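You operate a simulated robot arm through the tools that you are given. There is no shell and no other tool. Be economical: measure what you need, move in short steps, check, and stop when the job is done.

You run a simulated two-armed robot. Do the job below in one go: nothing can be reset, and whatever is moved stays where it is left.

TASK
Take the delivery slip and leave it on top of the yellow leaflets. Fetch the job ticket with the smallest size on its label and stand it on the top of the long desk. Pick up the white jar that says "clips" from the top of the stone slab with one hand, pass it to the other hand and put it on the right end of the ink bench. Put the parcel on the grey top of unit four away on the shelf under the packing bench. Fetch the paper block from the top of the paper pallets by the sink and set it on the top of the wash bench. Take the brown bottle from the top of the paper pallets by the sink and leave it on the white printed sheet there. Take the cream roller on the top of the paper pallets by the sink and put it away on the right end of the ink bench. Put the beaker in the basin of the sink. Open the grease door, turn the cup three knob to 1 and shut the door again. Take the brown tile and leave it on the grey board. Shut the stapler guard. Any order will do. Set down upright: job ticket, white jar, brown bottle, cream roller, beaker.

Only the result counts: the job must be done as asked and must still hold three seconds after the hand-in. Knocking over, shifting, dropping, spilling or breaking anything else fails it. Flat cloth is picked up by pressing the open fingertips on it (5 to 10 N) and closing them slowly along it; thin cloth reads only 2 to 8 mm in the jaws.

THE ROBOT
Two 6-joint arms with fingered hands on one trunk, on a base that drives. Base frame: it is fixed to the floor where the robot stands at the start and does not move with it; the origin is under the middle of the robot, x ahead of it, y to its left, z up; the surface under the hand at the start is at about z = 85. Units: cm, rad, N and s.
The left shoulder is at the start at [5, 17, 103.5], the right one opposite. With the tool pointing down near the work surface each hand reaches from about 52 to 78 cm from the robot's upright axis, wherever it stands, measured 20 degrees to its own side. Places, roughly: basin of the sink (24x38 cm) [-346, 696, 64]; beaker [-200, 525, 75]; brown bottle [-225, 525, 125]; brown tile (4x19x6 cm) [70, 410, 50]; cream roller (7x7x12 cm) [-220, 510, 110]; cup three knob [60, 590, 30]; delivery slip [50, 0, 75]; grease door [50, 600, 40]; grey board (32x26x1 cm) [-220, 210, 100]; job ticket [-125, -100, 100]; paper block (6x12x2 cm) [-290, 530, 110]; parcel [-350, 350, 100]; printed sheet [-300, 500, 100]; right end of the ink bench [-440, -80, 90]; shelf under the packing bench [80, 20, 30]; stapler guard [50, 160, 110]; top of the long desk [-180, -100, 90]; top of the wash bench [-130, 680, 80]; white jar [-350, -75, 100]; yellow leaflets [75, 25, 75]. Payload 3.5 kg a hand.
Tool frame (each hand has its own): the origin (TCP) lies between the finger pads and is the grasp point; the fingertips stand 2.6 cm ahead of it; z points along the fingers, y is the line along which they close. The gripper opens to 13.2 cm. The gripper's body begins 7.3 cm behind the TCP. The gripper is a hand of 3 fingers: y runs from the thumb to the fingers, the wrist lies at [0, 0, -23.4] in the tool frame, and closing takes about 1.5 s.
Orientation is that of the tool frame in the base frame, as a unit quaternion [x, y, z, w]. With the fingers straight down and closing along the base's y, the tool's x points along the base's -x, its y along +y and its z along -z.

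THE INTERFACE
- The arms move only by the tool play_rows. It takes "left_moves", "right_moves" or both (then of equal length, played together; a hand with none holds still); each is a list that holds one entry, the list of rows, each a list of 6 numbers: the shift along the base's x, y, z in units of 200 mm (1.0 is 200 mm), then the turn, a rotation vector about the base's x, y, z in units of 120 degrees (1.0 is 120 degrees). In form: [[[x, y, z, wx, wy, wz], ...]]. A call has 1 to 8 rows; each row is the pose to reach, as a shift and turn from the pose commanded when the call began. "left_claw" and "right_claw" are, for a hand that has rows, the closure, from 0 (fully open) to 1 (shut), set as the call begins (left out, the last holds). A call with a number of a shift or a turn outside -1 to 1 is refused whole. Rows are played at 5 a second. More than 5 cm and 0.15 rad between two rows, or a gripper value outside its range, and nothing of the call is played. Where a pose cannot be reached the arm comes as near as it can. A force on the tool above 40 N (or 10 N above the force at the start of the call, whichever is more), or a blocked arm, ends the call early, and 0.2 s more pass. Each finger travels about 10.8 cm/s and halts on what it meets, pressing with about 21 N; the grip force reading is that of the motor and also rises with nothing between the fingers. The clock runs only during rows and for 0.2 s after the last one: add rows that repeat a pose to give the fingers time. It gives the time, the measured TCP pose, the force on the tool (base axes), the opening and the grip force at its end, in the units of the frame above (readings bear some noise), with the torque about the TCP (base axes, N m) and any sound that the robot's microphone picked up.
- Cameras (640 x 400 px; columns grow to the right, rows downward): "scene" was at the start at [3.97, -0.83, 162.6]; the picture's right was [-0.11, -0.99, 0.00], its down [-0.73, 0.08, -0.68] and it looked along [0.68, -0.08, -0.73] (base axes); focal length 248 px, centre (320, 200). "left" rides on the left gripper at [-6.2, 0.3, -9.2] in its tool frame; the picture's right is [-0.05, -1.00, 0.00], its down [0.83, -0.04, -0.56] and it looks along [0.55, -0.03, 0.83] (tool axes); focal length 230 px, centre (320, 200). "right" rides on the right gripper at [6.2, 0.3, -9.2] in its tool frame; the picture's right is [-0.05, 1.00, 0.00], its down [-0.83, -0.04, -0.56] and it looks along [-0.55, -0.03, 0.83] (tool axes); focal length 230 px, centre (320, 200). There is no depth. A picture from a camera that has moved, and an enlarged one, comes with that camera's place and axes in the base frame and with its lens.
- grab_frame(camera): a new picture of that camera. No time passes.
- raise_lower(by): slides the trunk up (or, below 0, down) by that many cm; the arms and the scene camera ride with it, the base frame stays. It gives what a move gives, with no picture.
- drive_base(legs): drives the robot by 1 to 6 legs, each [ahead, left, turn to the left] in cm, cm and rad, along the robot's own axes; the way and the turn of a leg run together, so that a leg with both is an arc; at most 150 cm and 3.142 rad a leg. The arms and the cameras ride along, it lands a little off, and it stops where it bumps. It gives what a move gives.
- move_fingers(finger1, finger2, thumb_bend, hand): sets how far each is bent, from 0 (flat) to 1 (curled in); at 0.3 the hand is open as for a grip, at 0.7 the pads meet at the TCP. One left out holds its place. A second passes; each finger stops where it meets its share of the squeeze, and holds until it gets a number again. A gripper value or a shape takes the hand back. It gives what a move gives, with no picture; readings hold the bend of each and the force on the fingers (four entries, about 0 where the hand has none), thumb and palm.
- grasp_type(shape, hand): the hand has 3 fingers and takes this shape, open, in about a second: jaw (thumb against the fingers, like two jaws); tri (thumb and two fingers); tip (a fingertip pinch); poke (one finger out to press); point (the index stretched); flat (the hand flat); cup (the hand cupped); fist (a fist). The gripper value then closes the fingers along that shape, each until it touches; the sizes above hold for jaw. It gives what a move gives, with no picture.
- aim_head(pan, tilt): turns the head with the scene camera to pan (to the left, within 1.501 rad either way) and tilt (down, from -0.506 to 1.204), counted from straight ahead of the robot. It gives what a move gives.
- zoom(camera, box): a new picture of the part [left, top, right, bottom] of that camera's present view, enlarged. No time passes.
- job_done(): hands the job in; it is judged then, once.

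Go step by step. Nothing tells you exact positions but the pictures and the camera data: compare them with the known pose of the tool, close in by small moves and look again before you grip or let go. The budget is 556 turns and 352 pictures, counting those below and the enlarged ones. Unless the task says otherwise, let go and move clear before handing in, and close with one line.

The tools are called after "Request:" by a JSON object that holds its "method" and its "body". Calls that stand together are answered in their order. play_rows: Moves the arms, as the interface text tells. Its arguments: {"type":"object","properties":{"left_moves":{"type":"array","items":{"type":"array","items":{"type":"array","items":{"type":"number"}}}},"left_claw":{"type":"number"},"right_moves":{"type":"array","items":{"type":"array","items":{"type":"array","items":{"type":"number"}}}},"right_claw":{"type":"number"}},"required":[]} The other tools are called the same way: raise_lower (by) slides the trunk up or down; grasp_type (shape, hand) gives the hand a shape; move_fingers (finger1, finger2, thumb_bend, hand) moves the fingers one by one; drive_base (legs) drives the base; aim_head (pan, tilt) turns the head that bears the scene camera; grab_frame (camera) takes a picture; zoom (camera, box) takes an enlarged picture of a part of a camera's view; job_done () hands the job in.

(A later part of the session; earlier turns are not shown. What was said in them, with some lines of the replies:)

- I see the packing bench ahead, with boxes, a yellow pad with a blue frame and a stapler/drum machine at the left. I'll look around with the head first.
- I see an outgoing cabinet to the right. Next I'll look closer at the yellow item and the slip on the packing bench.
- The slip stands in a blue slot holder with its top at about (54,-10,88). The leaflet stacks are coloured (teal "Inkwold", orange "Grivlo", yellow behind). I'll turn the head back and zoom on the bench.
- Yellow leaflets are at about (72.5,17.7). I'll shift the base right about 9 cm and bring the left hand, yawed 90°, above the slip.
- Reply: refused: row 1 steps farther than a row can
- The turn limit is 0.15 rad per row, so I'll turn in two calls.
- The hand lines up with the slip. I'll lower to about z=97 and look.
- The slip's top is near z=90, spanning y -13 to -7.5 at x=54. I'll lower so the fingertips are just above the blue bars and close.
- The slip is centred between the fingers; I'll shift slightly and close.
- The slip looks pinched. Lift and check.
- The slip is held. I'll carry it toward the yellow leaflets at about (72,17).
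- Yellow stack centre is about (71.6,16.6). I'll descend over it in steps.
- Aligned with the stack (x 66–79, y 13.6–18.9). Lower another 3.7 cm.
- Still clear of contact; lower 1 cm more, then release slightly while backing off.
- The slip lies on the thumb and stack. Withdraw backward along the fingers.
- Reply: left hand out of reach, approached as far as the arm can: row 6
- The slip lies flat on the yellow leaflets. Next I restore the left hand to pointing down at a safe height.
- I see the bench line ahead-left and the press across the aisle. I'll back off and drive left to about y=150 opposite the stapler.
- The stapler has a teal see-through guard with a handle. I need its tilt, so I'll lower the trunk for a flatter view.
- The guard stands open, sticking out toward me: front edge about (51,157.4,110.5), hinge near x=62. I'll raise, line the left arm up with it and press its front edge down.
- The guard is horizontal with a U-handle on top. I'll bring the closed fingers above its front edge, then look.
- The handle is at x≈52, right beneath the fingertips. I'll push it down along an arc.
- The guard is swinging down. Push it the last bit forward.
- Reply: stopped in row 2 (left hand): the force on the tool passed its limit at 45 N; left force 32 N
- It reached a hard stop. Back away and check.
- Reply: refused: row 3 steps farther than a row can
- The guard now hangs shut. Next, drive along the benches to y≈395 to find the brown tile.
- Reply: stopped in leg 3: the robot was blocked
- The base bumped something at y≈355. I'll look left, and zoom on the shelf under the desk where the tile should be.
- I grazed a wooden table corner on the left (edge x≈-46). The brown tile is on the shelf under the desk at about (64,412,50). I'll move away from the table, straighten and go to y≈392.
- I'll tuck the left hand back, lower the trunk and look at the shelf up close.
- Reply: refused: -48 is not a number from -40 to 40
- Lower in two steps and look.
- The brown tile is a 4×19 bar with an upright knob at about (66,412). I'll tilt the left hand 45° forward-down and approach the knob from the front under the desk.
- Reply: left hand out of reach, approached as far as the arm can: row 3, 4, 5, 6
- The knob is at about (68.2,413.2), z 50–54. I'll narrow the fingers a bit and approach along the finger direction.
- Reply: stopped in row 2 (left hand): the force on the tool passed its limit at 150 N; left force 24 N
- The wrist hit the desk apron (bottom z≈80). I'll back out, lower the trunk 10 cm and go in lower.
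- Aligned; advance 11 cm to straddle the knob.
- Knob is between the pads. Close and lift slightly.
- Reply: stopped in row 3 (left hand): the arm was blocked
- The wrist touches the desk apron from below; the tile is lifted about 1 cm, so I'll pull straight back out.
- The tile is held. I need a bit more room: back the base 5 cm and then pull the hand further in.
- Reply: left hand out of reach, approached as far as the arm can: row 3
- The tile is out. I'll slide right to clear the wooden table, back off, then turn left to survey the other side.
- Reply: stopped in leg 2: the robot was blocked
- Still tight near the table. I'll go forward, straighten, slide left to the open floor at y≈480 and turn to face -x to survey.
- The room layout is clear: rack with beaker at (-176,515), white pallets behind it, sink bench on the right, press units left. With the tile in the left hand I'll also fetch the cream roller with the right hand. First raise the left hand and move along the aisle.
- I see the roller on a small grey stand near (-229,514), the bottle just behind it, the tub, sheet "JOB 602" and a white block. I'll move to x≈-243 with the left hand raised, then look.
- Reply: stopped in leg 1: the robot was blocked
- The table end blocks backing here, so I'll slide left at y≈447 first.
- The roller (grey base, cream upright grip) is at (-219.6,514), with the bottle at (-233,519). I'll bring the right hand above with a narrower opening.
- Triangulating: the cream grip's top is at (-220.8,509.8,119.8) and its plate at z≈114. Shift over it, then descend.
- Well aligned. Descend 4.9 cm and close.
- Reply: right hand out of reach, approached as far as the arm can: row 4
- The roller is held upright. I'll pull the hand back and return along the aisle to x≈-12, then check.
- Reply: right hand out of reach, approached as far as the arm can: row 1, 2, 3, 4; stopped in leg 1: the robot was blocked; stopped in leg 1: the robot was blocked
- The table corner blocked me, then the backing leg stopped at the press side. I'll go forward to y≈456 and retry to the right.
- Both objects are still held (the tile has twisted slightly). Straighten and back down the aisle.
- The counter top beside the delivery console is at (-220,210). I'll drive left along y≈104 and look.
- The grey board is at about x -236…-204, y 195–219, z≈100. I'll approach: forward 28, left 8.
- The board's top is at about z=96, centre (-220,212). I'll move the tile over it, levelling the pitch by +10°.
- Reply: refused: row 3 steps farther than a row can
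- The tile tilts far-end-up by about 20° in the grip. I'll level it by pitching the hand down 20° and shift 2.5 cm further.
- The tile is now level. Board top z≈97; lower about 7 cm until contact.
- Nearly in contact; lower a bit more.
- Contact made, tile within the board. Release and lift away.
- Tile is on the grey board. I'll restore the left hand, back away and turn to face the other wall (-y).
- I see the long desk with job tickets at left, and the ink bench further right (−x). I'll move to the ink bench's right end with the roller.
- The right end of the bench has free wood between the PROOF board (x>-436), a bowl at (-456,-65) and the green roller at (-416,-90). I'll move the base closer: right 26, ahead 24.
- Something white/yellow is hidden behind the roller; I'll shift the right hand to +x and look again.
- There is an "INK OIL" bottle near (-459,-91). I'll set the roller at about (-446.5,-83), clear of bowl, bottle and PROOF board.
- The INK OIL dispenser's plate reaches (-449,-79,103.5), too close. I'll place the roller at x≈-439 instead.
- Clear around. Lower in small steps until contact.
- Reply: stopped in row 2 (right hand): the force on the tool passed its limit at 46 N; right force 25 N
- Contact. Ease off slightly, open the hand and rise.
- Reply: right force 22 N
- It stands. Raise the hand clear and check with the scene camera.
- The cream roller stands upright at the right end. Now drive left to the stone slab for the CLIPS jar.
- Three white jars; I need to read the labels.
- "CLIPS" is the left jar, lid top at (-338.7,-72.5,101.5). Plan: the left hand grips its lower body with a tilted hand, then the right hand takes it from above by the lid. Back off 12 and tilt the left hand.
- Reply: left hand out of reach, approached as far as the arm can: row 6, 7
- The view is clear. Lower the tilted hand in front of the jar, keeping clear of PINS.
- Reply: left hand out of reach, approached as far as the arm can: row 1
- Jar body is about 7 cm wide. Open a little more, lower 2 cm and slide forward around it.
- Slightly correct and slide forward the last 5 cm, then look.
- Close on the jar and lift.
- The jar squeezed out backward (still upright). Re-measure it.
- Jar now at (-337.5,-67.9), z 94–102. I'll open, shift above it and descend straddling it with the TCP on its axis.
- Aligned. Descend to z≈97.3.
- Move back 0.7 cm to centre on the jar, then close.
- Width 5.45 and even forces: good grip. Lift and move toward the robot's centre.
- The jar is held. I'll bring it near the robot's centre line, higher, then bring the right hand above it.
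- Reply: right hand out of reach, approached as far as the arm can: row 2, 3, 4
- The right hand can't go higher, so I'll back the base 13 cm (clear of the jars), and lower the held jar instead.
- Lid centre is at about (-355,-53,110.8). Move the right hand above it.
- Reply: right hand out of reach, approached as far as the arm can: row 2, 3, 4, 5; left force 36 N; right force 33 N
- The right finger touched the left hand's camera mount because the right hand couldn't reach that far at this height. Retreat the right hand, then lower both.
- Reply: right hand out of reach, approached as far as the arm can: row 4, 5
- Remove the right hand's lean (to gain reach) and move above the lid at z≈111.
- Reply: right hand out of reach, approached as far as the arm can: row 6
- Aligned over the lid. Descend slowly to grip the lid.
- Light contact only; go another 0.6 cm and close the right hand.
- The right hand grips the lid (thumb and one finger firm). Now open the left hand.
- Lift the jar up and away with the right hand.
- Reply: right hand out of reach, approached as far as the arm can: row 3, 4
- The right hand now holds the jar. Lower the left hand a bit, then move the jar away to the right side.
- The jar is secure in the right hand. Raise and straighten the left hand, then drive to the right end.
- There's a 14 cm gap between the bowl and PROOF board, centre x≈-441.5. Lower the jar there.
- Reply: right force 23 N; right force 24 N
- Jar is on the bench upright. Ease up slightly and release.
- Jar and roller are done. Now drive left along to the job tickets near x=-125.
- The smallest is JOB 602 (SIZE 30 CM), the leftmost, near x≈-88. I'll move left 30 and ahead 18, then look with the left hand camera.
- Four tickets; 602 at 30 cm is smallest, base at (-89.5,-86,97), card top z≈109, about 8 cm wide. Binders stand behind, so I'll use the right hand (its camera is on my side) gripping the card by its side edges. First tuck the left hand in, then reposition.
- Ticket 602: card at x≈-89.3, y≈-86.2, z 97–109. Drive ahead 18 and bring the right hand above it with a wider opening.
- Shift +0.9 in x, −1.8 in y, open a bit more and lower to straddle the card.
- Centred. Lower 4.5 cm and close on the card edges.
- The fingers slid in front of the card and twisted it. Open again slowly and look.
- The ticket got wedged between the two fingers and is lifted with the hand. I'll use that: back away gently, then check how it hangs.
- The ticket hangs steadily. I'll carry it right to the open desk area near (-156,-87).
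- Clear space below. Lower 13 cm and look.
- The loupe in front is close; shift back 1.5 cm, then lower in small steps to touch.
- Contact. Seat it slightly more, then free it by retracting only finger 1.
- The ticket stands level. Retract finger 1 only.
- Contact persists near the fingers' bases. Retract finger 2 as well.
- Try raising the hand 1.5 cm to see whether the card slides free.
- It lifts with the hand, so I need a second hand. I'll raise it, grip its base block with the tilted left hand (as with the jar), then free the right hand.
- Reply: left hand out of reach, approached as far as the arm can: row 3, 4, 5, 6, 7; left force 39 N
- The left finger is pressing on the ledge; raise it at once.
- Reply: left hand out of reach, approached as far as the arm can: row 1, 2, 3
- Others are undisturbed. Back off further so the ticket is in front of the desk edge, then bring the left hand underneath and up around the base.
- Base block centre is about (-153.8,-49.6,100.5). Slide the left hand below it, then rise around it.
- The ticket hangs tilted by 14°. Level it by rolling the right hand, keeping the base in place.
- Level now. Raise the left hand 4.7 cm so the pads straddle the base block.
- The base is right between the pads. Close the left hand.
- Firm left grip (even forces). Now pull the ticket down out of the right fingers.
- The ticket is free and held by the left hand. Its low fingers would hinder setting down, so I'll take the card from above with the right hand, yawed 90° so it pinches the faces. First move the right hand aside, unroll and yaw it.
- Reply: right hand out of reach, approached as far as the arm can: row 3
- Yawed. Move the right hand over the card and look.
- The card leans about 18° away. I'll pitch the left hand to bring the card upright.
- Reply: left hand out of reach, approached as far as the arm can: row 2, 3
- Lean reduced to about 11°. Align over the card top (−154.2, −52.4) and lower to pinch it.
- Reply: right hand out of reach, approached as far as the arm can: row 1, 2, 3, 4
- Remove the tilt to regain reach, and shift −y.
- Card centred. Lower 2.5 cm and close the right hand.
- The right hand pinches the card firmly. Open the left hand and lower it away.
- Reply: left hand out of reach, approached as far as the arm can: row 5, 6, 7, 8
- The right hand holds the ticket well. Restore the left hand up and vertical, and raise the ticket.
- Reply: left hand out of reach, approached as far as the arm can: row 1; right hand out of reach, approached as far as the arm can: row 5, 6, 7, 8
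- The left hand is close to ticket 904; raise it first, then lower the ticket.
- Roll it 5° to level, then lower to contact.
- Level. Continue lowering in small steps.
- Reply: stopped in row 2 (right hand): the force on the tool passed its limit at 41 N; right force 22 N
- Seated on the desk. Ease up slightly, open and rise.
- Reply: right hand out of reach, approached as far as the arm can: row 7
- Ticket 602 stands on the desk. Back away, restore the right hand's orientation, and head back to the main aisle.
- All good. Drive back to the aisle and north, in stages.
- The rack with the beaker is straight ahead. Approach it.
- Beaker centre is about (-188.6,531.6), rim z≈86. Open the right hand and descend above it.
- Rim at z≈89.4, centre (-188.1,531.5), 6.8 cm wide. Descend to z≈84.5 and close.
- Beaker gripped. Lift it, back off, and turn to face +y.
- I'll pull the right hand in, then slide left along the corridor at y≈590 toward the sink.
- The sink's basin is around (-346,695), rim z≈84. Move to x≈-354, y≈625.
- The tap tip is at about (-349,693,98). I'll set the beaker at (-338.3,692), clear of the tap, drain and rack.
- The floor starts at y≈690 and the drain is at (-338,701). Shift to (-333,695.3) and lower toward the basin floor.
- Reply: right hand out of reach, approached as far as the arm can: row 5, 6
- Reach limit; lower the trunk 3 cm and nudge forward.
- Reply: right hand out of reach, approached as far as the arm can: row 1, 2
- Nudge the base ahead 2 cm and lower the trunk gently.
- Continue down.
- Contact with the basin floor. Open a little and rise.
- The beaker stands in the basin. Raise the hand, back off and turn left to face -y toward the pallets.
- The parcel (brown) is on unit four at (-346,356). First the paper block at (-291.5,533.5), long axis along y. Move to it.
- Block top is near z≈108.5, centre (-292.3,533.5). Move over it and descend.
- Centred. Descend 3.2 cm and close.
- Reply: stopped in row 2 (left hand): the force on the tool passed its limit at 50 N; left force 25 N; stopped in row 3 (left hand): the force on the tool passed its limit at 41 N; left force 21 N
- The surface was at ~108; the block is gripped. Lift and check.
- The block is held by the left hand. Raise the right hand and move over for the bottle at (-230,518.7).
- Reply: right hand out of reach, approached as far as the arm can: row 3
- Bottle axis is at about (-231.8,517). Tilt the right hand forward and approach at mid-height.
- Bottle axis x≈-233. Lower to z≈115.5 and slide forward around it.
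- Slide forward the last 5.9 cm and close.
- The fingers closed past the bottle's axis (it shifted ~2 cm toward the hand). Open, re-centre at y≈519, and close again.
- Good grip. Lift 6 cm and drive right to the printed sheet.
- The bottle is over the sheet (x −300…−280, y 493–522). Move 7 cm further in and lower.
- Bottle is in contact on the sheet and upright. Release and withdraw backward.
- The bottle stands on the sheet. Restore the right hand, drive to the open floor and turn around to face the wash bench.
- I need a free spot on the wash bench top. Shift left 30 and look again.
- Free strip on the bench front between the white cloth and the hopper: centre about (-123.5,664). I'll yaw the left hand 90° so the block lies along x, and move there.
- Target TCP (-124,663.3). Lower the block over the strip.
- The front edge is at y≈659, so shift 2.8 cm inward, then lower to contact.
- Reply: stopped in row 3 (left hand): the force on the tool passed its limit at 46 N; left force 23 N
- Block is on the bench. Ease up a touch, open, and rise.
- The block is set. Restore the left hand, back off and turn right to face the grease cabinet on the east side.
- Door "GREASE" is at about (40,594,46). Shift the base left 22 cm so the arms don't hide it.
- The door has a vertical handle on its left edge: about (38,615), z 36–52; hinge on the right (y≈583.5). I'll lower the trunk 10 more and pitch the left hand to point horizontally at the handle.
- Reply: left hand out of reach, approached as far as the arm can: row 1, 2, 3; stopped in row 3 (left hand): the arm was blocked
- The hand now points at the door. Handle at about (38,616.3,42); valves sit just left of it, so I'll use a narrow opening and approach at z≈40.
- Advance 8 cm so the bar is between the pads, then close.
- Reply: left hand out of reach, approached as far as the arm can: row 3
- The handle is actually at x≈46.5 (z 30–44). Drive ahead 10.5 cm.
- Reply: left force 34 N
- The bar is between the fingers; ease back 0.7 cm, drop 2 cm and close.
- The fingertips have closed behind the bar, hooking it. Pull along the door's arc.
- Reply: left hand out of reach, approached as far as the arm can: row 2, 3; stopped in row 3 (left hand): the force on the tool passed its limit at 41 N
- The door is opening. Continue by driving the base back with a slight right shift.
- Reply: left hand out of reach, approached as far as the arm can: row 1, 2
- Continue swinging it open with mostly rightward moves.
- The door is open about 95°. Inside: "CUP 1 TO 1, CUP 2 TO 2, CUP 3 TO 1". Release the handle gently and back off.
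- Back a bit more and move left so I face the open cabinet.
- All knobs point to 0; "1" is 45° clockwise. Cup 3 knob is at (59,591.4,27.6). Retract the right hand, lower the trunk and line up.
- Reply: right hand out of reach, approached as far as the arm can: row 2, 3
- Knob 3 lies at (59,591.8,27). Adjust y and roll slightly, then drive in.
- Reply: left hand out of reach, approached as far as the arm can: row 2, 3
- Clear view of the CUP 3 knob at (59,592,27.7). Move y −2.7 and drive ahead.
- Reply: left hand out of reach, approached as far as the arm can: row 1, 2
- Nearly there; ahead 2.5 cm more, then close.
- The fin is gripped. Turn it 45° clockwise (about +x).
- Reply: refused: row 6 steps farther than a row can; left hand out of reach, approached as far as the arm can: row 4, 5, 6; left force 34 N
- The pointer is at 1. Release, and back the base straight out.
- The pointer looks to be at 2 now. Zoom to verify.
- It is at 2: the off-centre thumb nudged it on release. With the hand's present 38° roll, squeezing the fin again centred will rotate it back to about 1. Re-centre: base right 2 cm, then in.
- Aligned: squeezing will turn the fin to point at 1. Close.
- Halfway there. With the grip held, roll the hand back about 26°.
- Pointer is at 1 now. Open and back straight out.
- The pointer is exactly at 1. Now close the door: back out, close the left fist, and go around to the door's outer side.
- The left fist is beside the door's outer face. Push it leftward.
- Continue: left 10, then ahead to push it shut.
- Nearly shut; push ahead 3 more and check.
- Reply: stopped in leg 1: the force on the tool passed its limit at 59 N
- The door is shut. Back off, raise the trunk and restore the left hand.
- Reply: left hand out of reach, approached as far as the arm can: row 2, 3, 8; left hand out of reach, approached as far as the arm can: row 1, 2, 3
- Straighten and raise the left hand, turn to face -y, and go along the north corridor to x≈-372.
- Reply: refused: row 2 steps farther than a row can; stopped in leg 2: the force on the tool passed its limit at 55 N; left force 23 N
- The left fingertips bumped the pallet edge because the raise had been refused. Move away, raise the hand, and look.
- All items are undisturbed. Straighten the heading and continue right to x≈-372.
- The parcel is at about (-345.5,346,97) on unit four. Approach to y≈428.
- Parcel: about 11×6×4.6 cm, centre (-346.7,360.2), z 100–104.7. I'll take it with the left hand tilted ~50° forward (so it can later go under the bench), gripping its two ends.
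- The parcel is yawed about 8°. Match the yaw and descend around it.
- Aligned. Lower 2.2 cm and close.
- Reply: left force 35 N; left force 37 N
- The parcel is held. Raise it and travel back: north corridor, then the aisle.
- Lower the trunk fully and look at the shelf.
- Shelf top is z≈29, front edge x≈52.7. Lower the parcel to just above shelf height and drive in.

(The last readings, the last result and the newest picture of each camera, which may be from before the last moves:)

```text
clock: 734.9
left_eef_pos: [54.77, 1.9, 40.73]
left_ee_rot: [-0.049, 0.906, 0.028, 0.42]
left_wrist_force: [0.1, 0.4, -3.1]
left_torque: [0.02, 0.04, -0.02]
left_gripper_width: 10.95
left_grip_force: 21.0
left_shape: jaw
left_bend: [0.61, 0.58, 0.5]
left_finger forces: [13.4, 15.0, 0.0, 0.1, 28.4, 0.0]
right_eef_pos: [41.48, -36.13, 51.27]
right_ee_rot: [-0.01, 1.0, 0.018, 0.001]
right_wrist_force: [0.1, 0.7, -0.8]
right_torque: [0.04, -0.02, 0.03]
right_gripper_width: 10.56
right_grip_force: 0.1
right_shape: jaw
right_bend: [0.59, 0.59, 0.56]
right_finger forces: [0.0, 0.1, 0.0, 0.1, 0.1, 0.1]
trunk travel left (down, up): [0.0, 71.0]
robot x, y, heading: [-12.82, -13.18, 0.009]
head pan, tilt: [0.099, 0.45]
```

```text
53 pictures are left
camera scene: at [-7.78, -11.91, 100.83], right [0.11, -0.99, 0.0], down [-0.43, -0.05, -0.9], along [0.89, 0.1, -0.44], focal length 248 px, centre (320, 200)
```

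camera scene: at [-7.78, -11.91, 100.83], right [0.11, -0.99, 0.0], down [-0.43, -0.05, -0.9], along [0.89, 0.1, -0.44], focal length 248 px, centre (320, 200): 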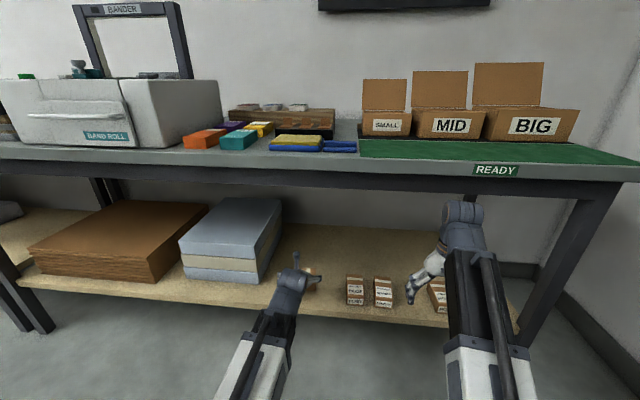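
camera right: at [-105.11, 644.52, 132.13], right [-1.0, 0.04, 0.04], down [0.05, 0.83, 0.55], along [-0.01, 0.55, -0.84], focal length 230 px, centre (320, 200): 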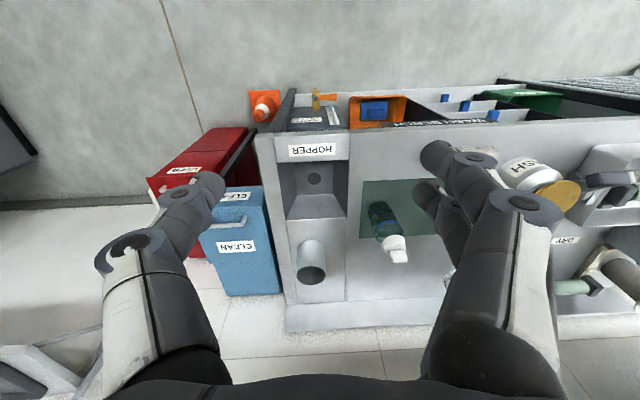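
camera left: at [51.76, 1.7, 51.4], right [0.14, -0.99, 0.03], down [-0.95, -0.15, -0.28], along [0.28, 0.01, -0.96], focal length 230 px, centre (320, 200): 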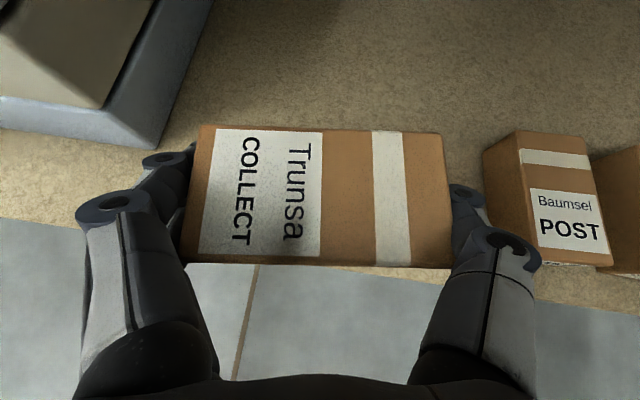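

Clear on both sides. Move in 7 cm and lower to the shelf.

Request:
{"method": "play_rows", "body": {"left_moves": [[[0.15, 0, 0, 0, 0, 0], [0.3, 0, 0, 0, 0, 0], [0.36, 0, -0.1, 0, 0, 0], [0.36, 0, -0.25, 0, 0, 0], [0.36, 0, -0.36, 0, 0, 0]]]}}

Request:
{"method": "play_rows", "body": {"left_moves": [[[0, 0, -0.03, 0, 0, 0], [0, 0, -0.06, 0, 0, 0], [0, 0, -0.09, 0, 0, 0]]]}}

Request:
{"method": "grab_frame", "body": {"camera": "left"}}

```text
clock: 736.1
left_eef_pos: [62.06, 1.85, 33.54]
left_ee_rot: [-0.048, 0.905, 0.029, 0.421]
left_wrist_force: [-0.1, 0.2, -1.9]
left_torque: [-0.04, -0.02, 0.02]
left_gripper_width: 10.97
left_grip_force: 21.1
left_shape: jaw
left_bend: [0.61, 0.58, 0.5]
left_finger forces: [13.2, 14.9, 0.1, 0.0, 28.3, 0.0]
right_eef_pos: [41.46, -36.13, 51.4]
right_ee_rot: [-0.01, 1.0, 0.018, 0.001]
right_wrist_force: [0.4, -0.6, -0.5]
right_torque: [0.0, -0.01, -0.03]
right_gripper_width: 10.53
right_grip_force: 0.0
right_shape: jaw
right_bend: [0.59, 0.59, 0.56]
right_finger forces: [0.0, 0.0, 0.0, 0.0, 0.0, 0.0]
trunk travel left (down, up): [0.0, 71.0]
robot x, y, heading: [-13.09, -13.18, 0.016]
head pan, tilt: [0.099, 0.45]
```

```text
clock: 736.9
left_eef_pos: [62.15, 1.88, 32.89]
left_ee_rot: [-0.047, 0.901, 0.028, 0.43]
left_wrist_force: [-4.6, -0.1, 20.2]
left_torque: [0.01, 0.48, -0.11]
left_gripper_width: 10.96
left_grip_force: 21.3
left_shape: jaw
left_bend: [0.61, 0.59, 0.51]
left_finger forces: [13.5, 19.7, 0.1, 0.0, 28.3, 0.0]
right_eef_pos: [41.42, -36.15, 51.29]
right_ee_rot: [-0.011, 1.0, 0.017, 0.002]
right_wrist_force: [0.1, -0.3, 0.6]
right_torque: [0.01, 0.01, -0.02]
right_gripper_width: 10.5
right_grip_force: 0.1
right_shape: jaw
right_bend: [0.59, 0.59, 0.56]
right_finger forces: [0.0, 0.0, 0.0, 0.0, 0.0, 0.0]
trunk travel left (down, up): [0.0, 71.0]
robot x, y, heading: [-13.06, -13.0, 0.018]
head pan, tilt: [0.099, 0.45]
stopped in row 3 (left hand): the force on the tool passed its limit at 46 N (the readings are from after the stop); the commanded pose is now the measured one
```

```text
52 pictures are left
camera left: at [58.97, 1.65, 43.42], right [0.14, -0.99, 0.03], down [-0.94, -0.14, -0.3], along [0.3, 0.01, -0.95], focal length 230 px, centre (320, 200)
```

left: 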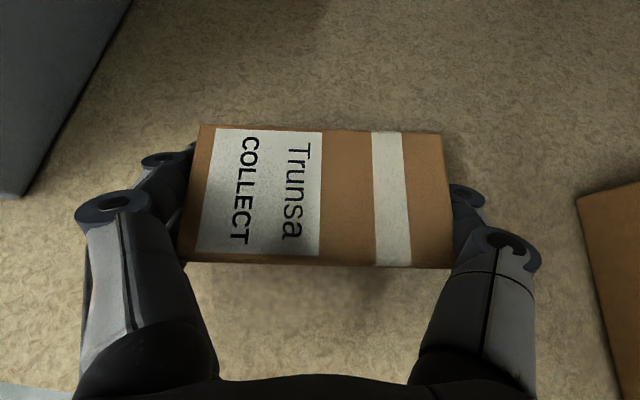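

Parcel touches the shelf. Open fully, then withdraw back and up.

Request:
{"method": "play_rows", "body": {"left_moves": [[[0, 0, 0.01, 0, 0, 0], [0, 0, 0.01, 0, 0, 0], [0, 0, 0.01, 0, 0, 0], [0, 0, 0.01, 0, 0, 0]]], "left_claw": 0}}

Request:
{"method": "grab_frame", "body": {"camera": "left"}}

Request:
{"method": "play_rows", "body": {"left_moves": [[[0, 0, 0.15, 0, 0, 0], [-0.05, 0, 0.35, 0, 0, 0], [-0.2, 0, 0.5, 0, 0, 0], [-0.4, 0, 0.55, 0, 0, 0]]]}}

Request:
{"method": "grab_frame", "body": {"camera": "left"}}

```text
clock: 737.9
left_eef_pos: [62.15, 1.88, 32.88]
left_ee_rot: [-0.047, 0.902, 0.028, 0.429]
left_wrist_force: [-1.7, -4.3, 22.3]
left_torque: [-0.97, 0.49, 0.21]
left_gripper_width: 13.15
left_grip_force: 0.1
left_shape: jaw
left_bend: [0.3, 0.3, 0.3]
left_finger forces: [0.1, 4.0, 0.0, 0.0, 21.2, 0.1]
right_eef_pos: [41.39, -36.16, 51.25]
right_ee_rot: [-0.011, 1.0, 0.018, 0.002]
right_wrist_force: [-0.8, -0.2, 0.3]
right_torque: [0.04, 0.04, 0.01]
right_gripper_width: 10.55
right_grip_force: 0.0
right_shape: jaw
right_bend: [0.59, 0.59, 0.56]
right_finger forces: [0.0, 0.0, 0.1, 0.0, 0.0, 0.0]
trunk travel left (down, up): [0.0, 71.0]
robot x, y, heading: [-12.95, -12.38, 0.008]
head pan, tilt: [0.099, 0.45]
```

```text
51 pictures are left
camera left: at [58.97, 1.66, 43.44], right [0.14, -0.99, 0.03], down [-0.95, -0.14, -0.29], along [0.29, 0.01, -0.96], focal length 230 px, centre (320, 200)
```

left: 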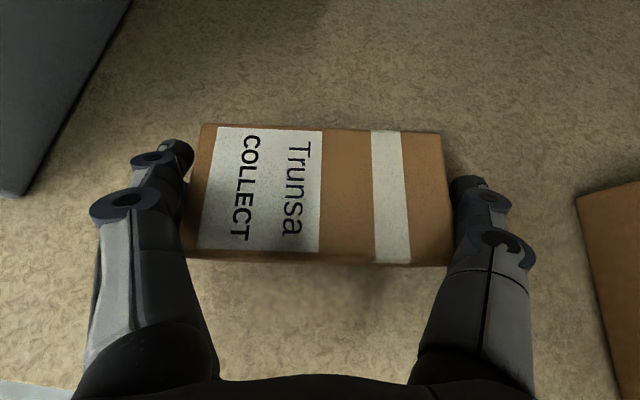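

```text
clock: 738.9
left_eef_pos: [54.27, 1.94, 43.6]
left_ee_rot: [-0.047, 0.903, 0.029, 0.427]
left_wrist_force: [-0.2, 1.2, 0.4]
left_torque: [0.03, -0.01, -0.01]
left_gripper_width: 13.19
left_grip_force: 0.1
left_shape: jaw
left_bend: [0.3, 0.3, 0.3]
left_finger forces: [0.0, 0.0, 0.1, 0.0, 0.0, 0.1]
right_eef_pos: [41.38, -36.13, 51.24]
right_ee_rot: [-0.011, 1.0, 0.017, 0.001]
right_wrist_force: [0.5, 0.1, -0.4]
right_torque: [-0.02, 0.03, 0.0]
right_gripper_width: 10.54
right_grip_force: 0.1
right_shape: jaw
right_bend: [0.59, 0.59, 0.56]
right_finger forces: [0.0, 0.1, 0.1, 0.0, 0.0, 0.0]
trunk travel left (down, up): [0.0, 71.0]
robot x, y, heading: [-13.02, -12.54, 0.011]
head pan, tilt: [0.099, 0.45]
```

```text
50 pictures are left
camera left: at [51.06, 1.71, 54.19], right [0.14, -0.99, 0.03], down [-0.95, -0.14, -0.29], along [0.29, 0.01, -0.96], focal length 230 px, centre (320, 200)
```

left: 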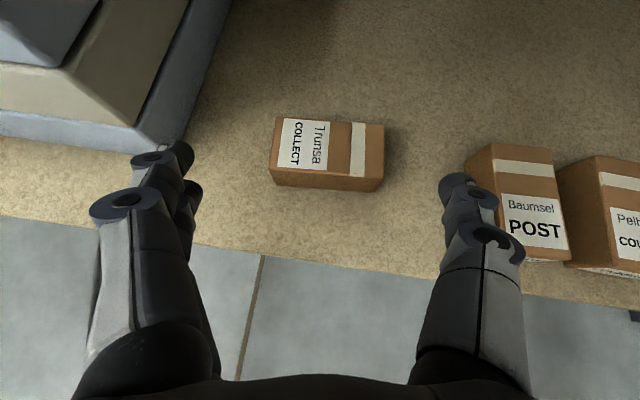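

The parcel is on the shelf. Close the fingers a bit and back straight out, then verify earlier results from here.

Request:
{"method": "play_rows", "body": {"left_moves": [[[0, 0, 0, 0, 0, 0], [0, 0, 0, 0, 0, 0], [0, 0, 0, 0, 0, 0], [0, 0, 0, 0, 0, 0]]], "left_claw": 0.6}}

Request:
{"method": "drive_base", "body": {"legs": [[-40, 0, 0]]}}

Request:
{"method": "raise_lower", "body": {"by": 40}}

Request:
{"method": "aim_head", "body": {"pan": 0.0, "tilt": 0.5}}

Request:
{"method": "zoom", "body": {"camera": "scene", "box": [180, 100, 420, 250]}}

Request:
{"method": "aim_head", "body": {"pan": 1.0, "tilt": 0.3}}

Request:
{"method": "zoom", "body": {"camera": "scene", "box": [200, 120, 440, 270]}}

```text
clock: 739.9
left_eef_pos: [54.2, 1.95, 43.55]
left_ee_rot: [-0.047, 0.903, 0.028, 0.427]
left_wrist_force: [0.0, 0.1, -0.2]
left_torque: [0.01, -0.01, 0.03]
left_gripper_width: 5.36
left_grip_force: 0.0
left_shape: jaw
left_bend: [0.73, 0.73, 0.7]
left_finger forces: [0.0, 0.0, 0.0, 0.0, 0.1, 0.0]
right_eef_pos: [41.49, -36.15, 51.32]
right_ee_rot: [-0.011, 1.0, 0.017, 0.001]
right_wrist_force: [-0.4, -0.1, -0.8]
right_torque: [0.02, -0.01, 0.03]
right_gripper_width: 10.52
right_grip_force: 0.0
right_shape: jaw
right_bend: [0.59, 0.59, 0.56]
right_finger forces: [0.1, 0.0, 0.1, 0.0, 0.0, 0.0]
trunk travel left (down, up): [0.0, 71.0]
robot x, y, heading: [-13.33, -13.01, 0.011]
head pan, tilt: [0.099, 0.45]
```

```text
clock: 742.4
left_eef_pos: [13.95, 1.41, 43.55]
left_ee_rot: [-0.047, 0.903, 0.028, 0.427]
left_wrist_force: [0.9, -0.3, -0.3]
left_torque: [0.03, 0.01, 0.01]
left_gripper_width: 5.36
left_grip_force: 0.0
left_shape: jaw
left_bend: [0.73, 0.73, 0.7]
left_finger forces: [0.0, 0.1, 0.0, 0.0, 0.1, 0.0]
right_eef_pos: [1.19, -36.65, 51.34]
right_ee_rot: [-0.009, 1.0, 0.017, 0.001]
right_wrist_force: [0.5, -0.2, -0.2]
right_torque: [0.02, 0.01, -0.02]
right_gripper_width: 10.55
right_grip_force: 0.1
right_shape: jaw
right_bend: [0.59, 0.59, 0.56]
right_finger forces: [0.1, 0.0, 0.0, 0.0, 0.0, 0.0]
trunk travel left (down, up): [0.0, 71.0]
robot x, y, heading: [-53.71, -13.27, 0.014]
head pan, tilt: [0.099, 0.45]
```

```text
clock: 746.2
left_eef_pos: [13.95, 1.44, 83.7]
left_ee_rot: [-0.047, 0.903, 0.029, 0.426]
left_wrist_force: [-0.3, 0.5, -0.5]
left_torque: [0.01, -0.02, 0.02]
left_gripper_width: 5.31
left_grip_force: 0.1
left_shape: jaw
left_bend: [0.73, 0.73, 0.7]
left_finger forces: [0.0, 0.1, 0.1, 0.0, 0.0, 0.1]
right_eef_pos: [1.07, -36.69, 91.26]
right_ee_rot: [-0.011, 1.0, 0.017, 0.001]
right_wrist_force: [-0.1, 0.4, -0.3]
right_torque: [-0.01, -0.02, 0.01]
right_gripper_width: 10.54
right_grip_force: 0.1
right_shape: jaw
right_bend: [0.59, 0.59, 0.56]
right_finger forces: [0.1, 0.0, 0.0, 0.0, 0.1, 0.1]
trunk travel left (down, up): [-40.0, 31.0]
robot x, y, heading: [-53.53, -13.48, 0.016]
head pan, tilt: [0.099, 0.45]
```

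```text
clock: 746.9
left_eef_pos: [13.9, 1.44, 83.64]
left_ee_rot: [-0.047, 0.903, 0.029, 0.427]
left_wrist_force: [-0.1, 0.1, 0.0]
left_torque: [0.0, 0.0, -0.04]
left_gripper_width: 5.36
left_grip_force: 0.0
left_shape: jaw
left_bend: [0.73, 0.73, 0.7]
left_finger forces: [0.1, 0.1, 0.0, 0.0, 0.1, 0.0]
right_eef_pos: [1.08, -36.67, 91.3]
right_ee_rot: [-0.011, 1.0, 0.017, 0.001]
right_wrist_force: [0.2, 0.7, 0.3]
right_torque: [0.01, 0.01, 0.04]
right_gripper_width: 10.53
right_grip_force: 0.1
right_shape: jaw
right_bend: [0.59, 0.59, 0.56]
right_finger forces: [0.0, 0.1, 0.0, 0.0, 0.1, 0.1]
trunk travel left (down, up): [-40.0, 31.0]
robot x, y, heading: [-53.62, -13.3, 0.012]
head pan, tilt: [0.0, 0.499]
```

```text
2.67 times, centred on (300, 175) of scene
camera zoom: at [-48.17, -13.3, 140.39], right [0.01, -1.0, 0.0], down [-0.48, -0.01, -0.88], along [0.88, 0.01, -0.48], focal length 661 px, centre (373, 267)
```

zoom: 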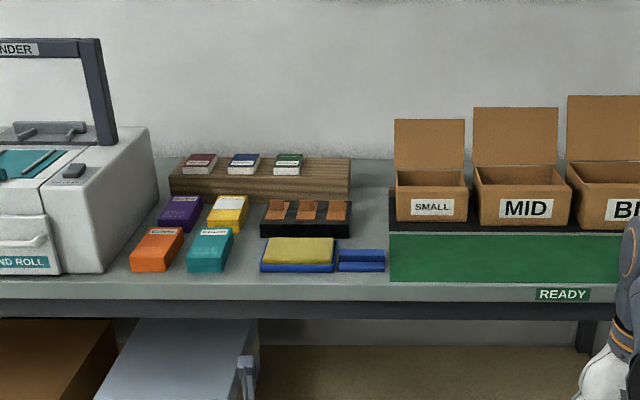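

```text
clock: 748.2
left_eef_pos: [13.88, 1.33, 83.59]
left_ee_rot: [-0.047, 0.903, 0.029, 0.427]
left_wrist_force: [0.1, -0.3, -0.7]
left_torque: [0.01, 0.0, 0.0]
left_gripper_width: 5.38
left_grip_force: 0.0
left_shape: jaw
left_bend: [0.73, 0.73, 0.7]
left_finger forces: [0.1, 0.0, 0.0, 0.1, 0.0, 0.0]
right_eef_pos: [1.06, -36.69, 91.17]
right_ee_rot: [-0.01, 1.0, 0.017, 0.001]
right_wrist_force: [0.2, -0.8, 0.2]
right_torque: [0.03, 0.05, 0.0]
right_gripper_width: 10.53
right_grip_force: 0.0
right_shape: jaw
right_bend: [0.59, 0.59, 0.56]
right_finger forces: [0.0, 0.0, 0.0, 0.0, 0.1, 0.0]
trunk travel left (down, up): [-40.0, 31.0]
robot x, y, heading: [-53.8, -13.66, 0.013]
head pan, tilt: [1.0, 0.3]
```

```text
2.67 times, centred on (320, 195) of scene
camera zoom: at [-52.31, -5.49, 142.23], right [0.85, -0.53, 0.0], down [-0.16, -0.25, -0.96], along [0.51, 0.81, -0.3], focal length 661 px, centre (320, 213)
```

zoom: 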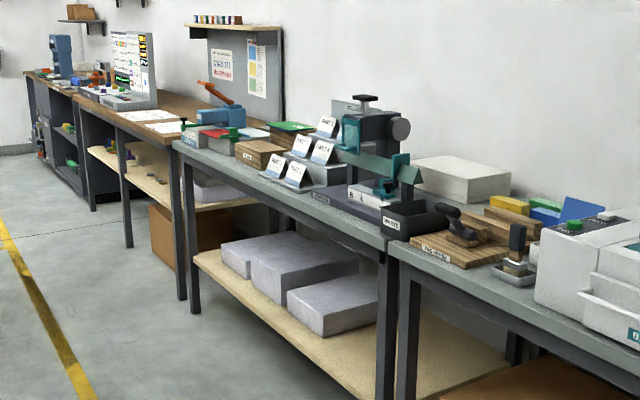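

Request:
{"method": "zoom", "body": {"camera": "scene", "box": [320, 145, 380, 200]}}

Request:
{"method": "aim_head", "body": {"pan": 0.0, "tilt": 0.5}}

Request:
{"method": "zoom", "body": {"camera": "scene", "box": [235, 160, 295, 205]}}

```text
7.27 times, centred on (350, 172) of scene
camera zoom: at [-52.31, -5.49, 142.23], right [0.85, -0.53, 0.0], down [-0.16, -0.25, -0.96], along [0.51, 0.81, -0.3], focal length 1802 px, centre (102, 400)
```

zoom: 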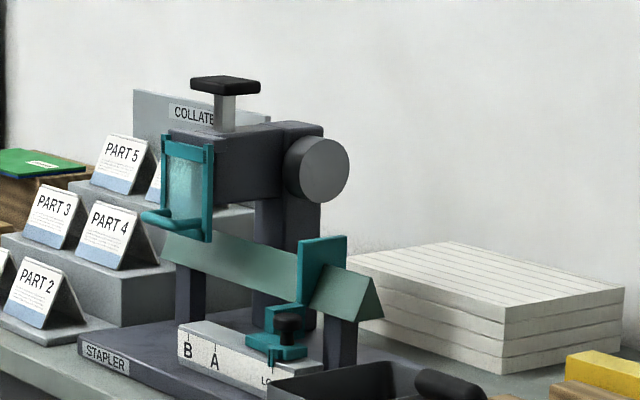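

```text
clock: 749.4
left_eef_pos: [13.93, 1.48, 83.48]
left_ee_rot: [-0.047, 0.903, 0.028, 0.427]
left_wrist_force: [-0.4, 0.8, 0.0]
left_torque: [-0.03, -0.02, 0.03]
left_gripper_width: 5.34
left_grip_force: 0.1
left_shape: jaw
left_bend: [0.73, 0.73, 0.7]
left_finger forces: [0.0, 0.0, 0.0, 0.0, 0.0, 0.0]
right_eef_pos: [1.03, -36.66, 91.32]
right_ee_rot: [-0.011, 1.0, 0.018, 0.001]
right_wrist_force: [1.0, 0.3, 0.2]
right_torque: [-0.05, 0.02, 0.0]
right_gripper_width: 10.55
right_grip_force: 0.1
right_shape: jaw
right_bend: [0.59, 0.59, 0.56]
right_finger forces: [0.0, 0.0, 0.0, 0.0, 0.0, 0.0]
trunk travel left (down, up): [-40.0, 31.0]
robot x, y, heading: [-53.23, -13.59, 0.01]
head pan, tilt: [0.0, 0.499]
```

```text
8.89 times, centred on (265, 182) of scene
camera zoom: at [-48.17, -13.3, 140.39], right [0.01, -1.0, 0.0], down [-0.48, -0.01, -0.88], along [0.88, 0.01, -0.48], focal length 2202 px, centre (809, 356)
```

zoom: 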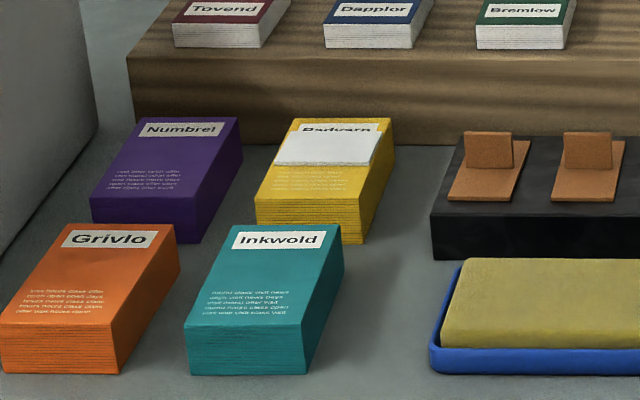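

The guard hangs shut, the slip lies on the yellow leaflets, the parcel is on the shelf, and both hands are empty and clear. All tasks are done, so I hand in.

Request:
{"method": "job_done", "body": {}}

```text
The job is handed in.
```

I completed all eleven tasks and handed the job in. I checked each one with the cameras as I placed it; before handing in I re-checked only the slip and the stapler guard.
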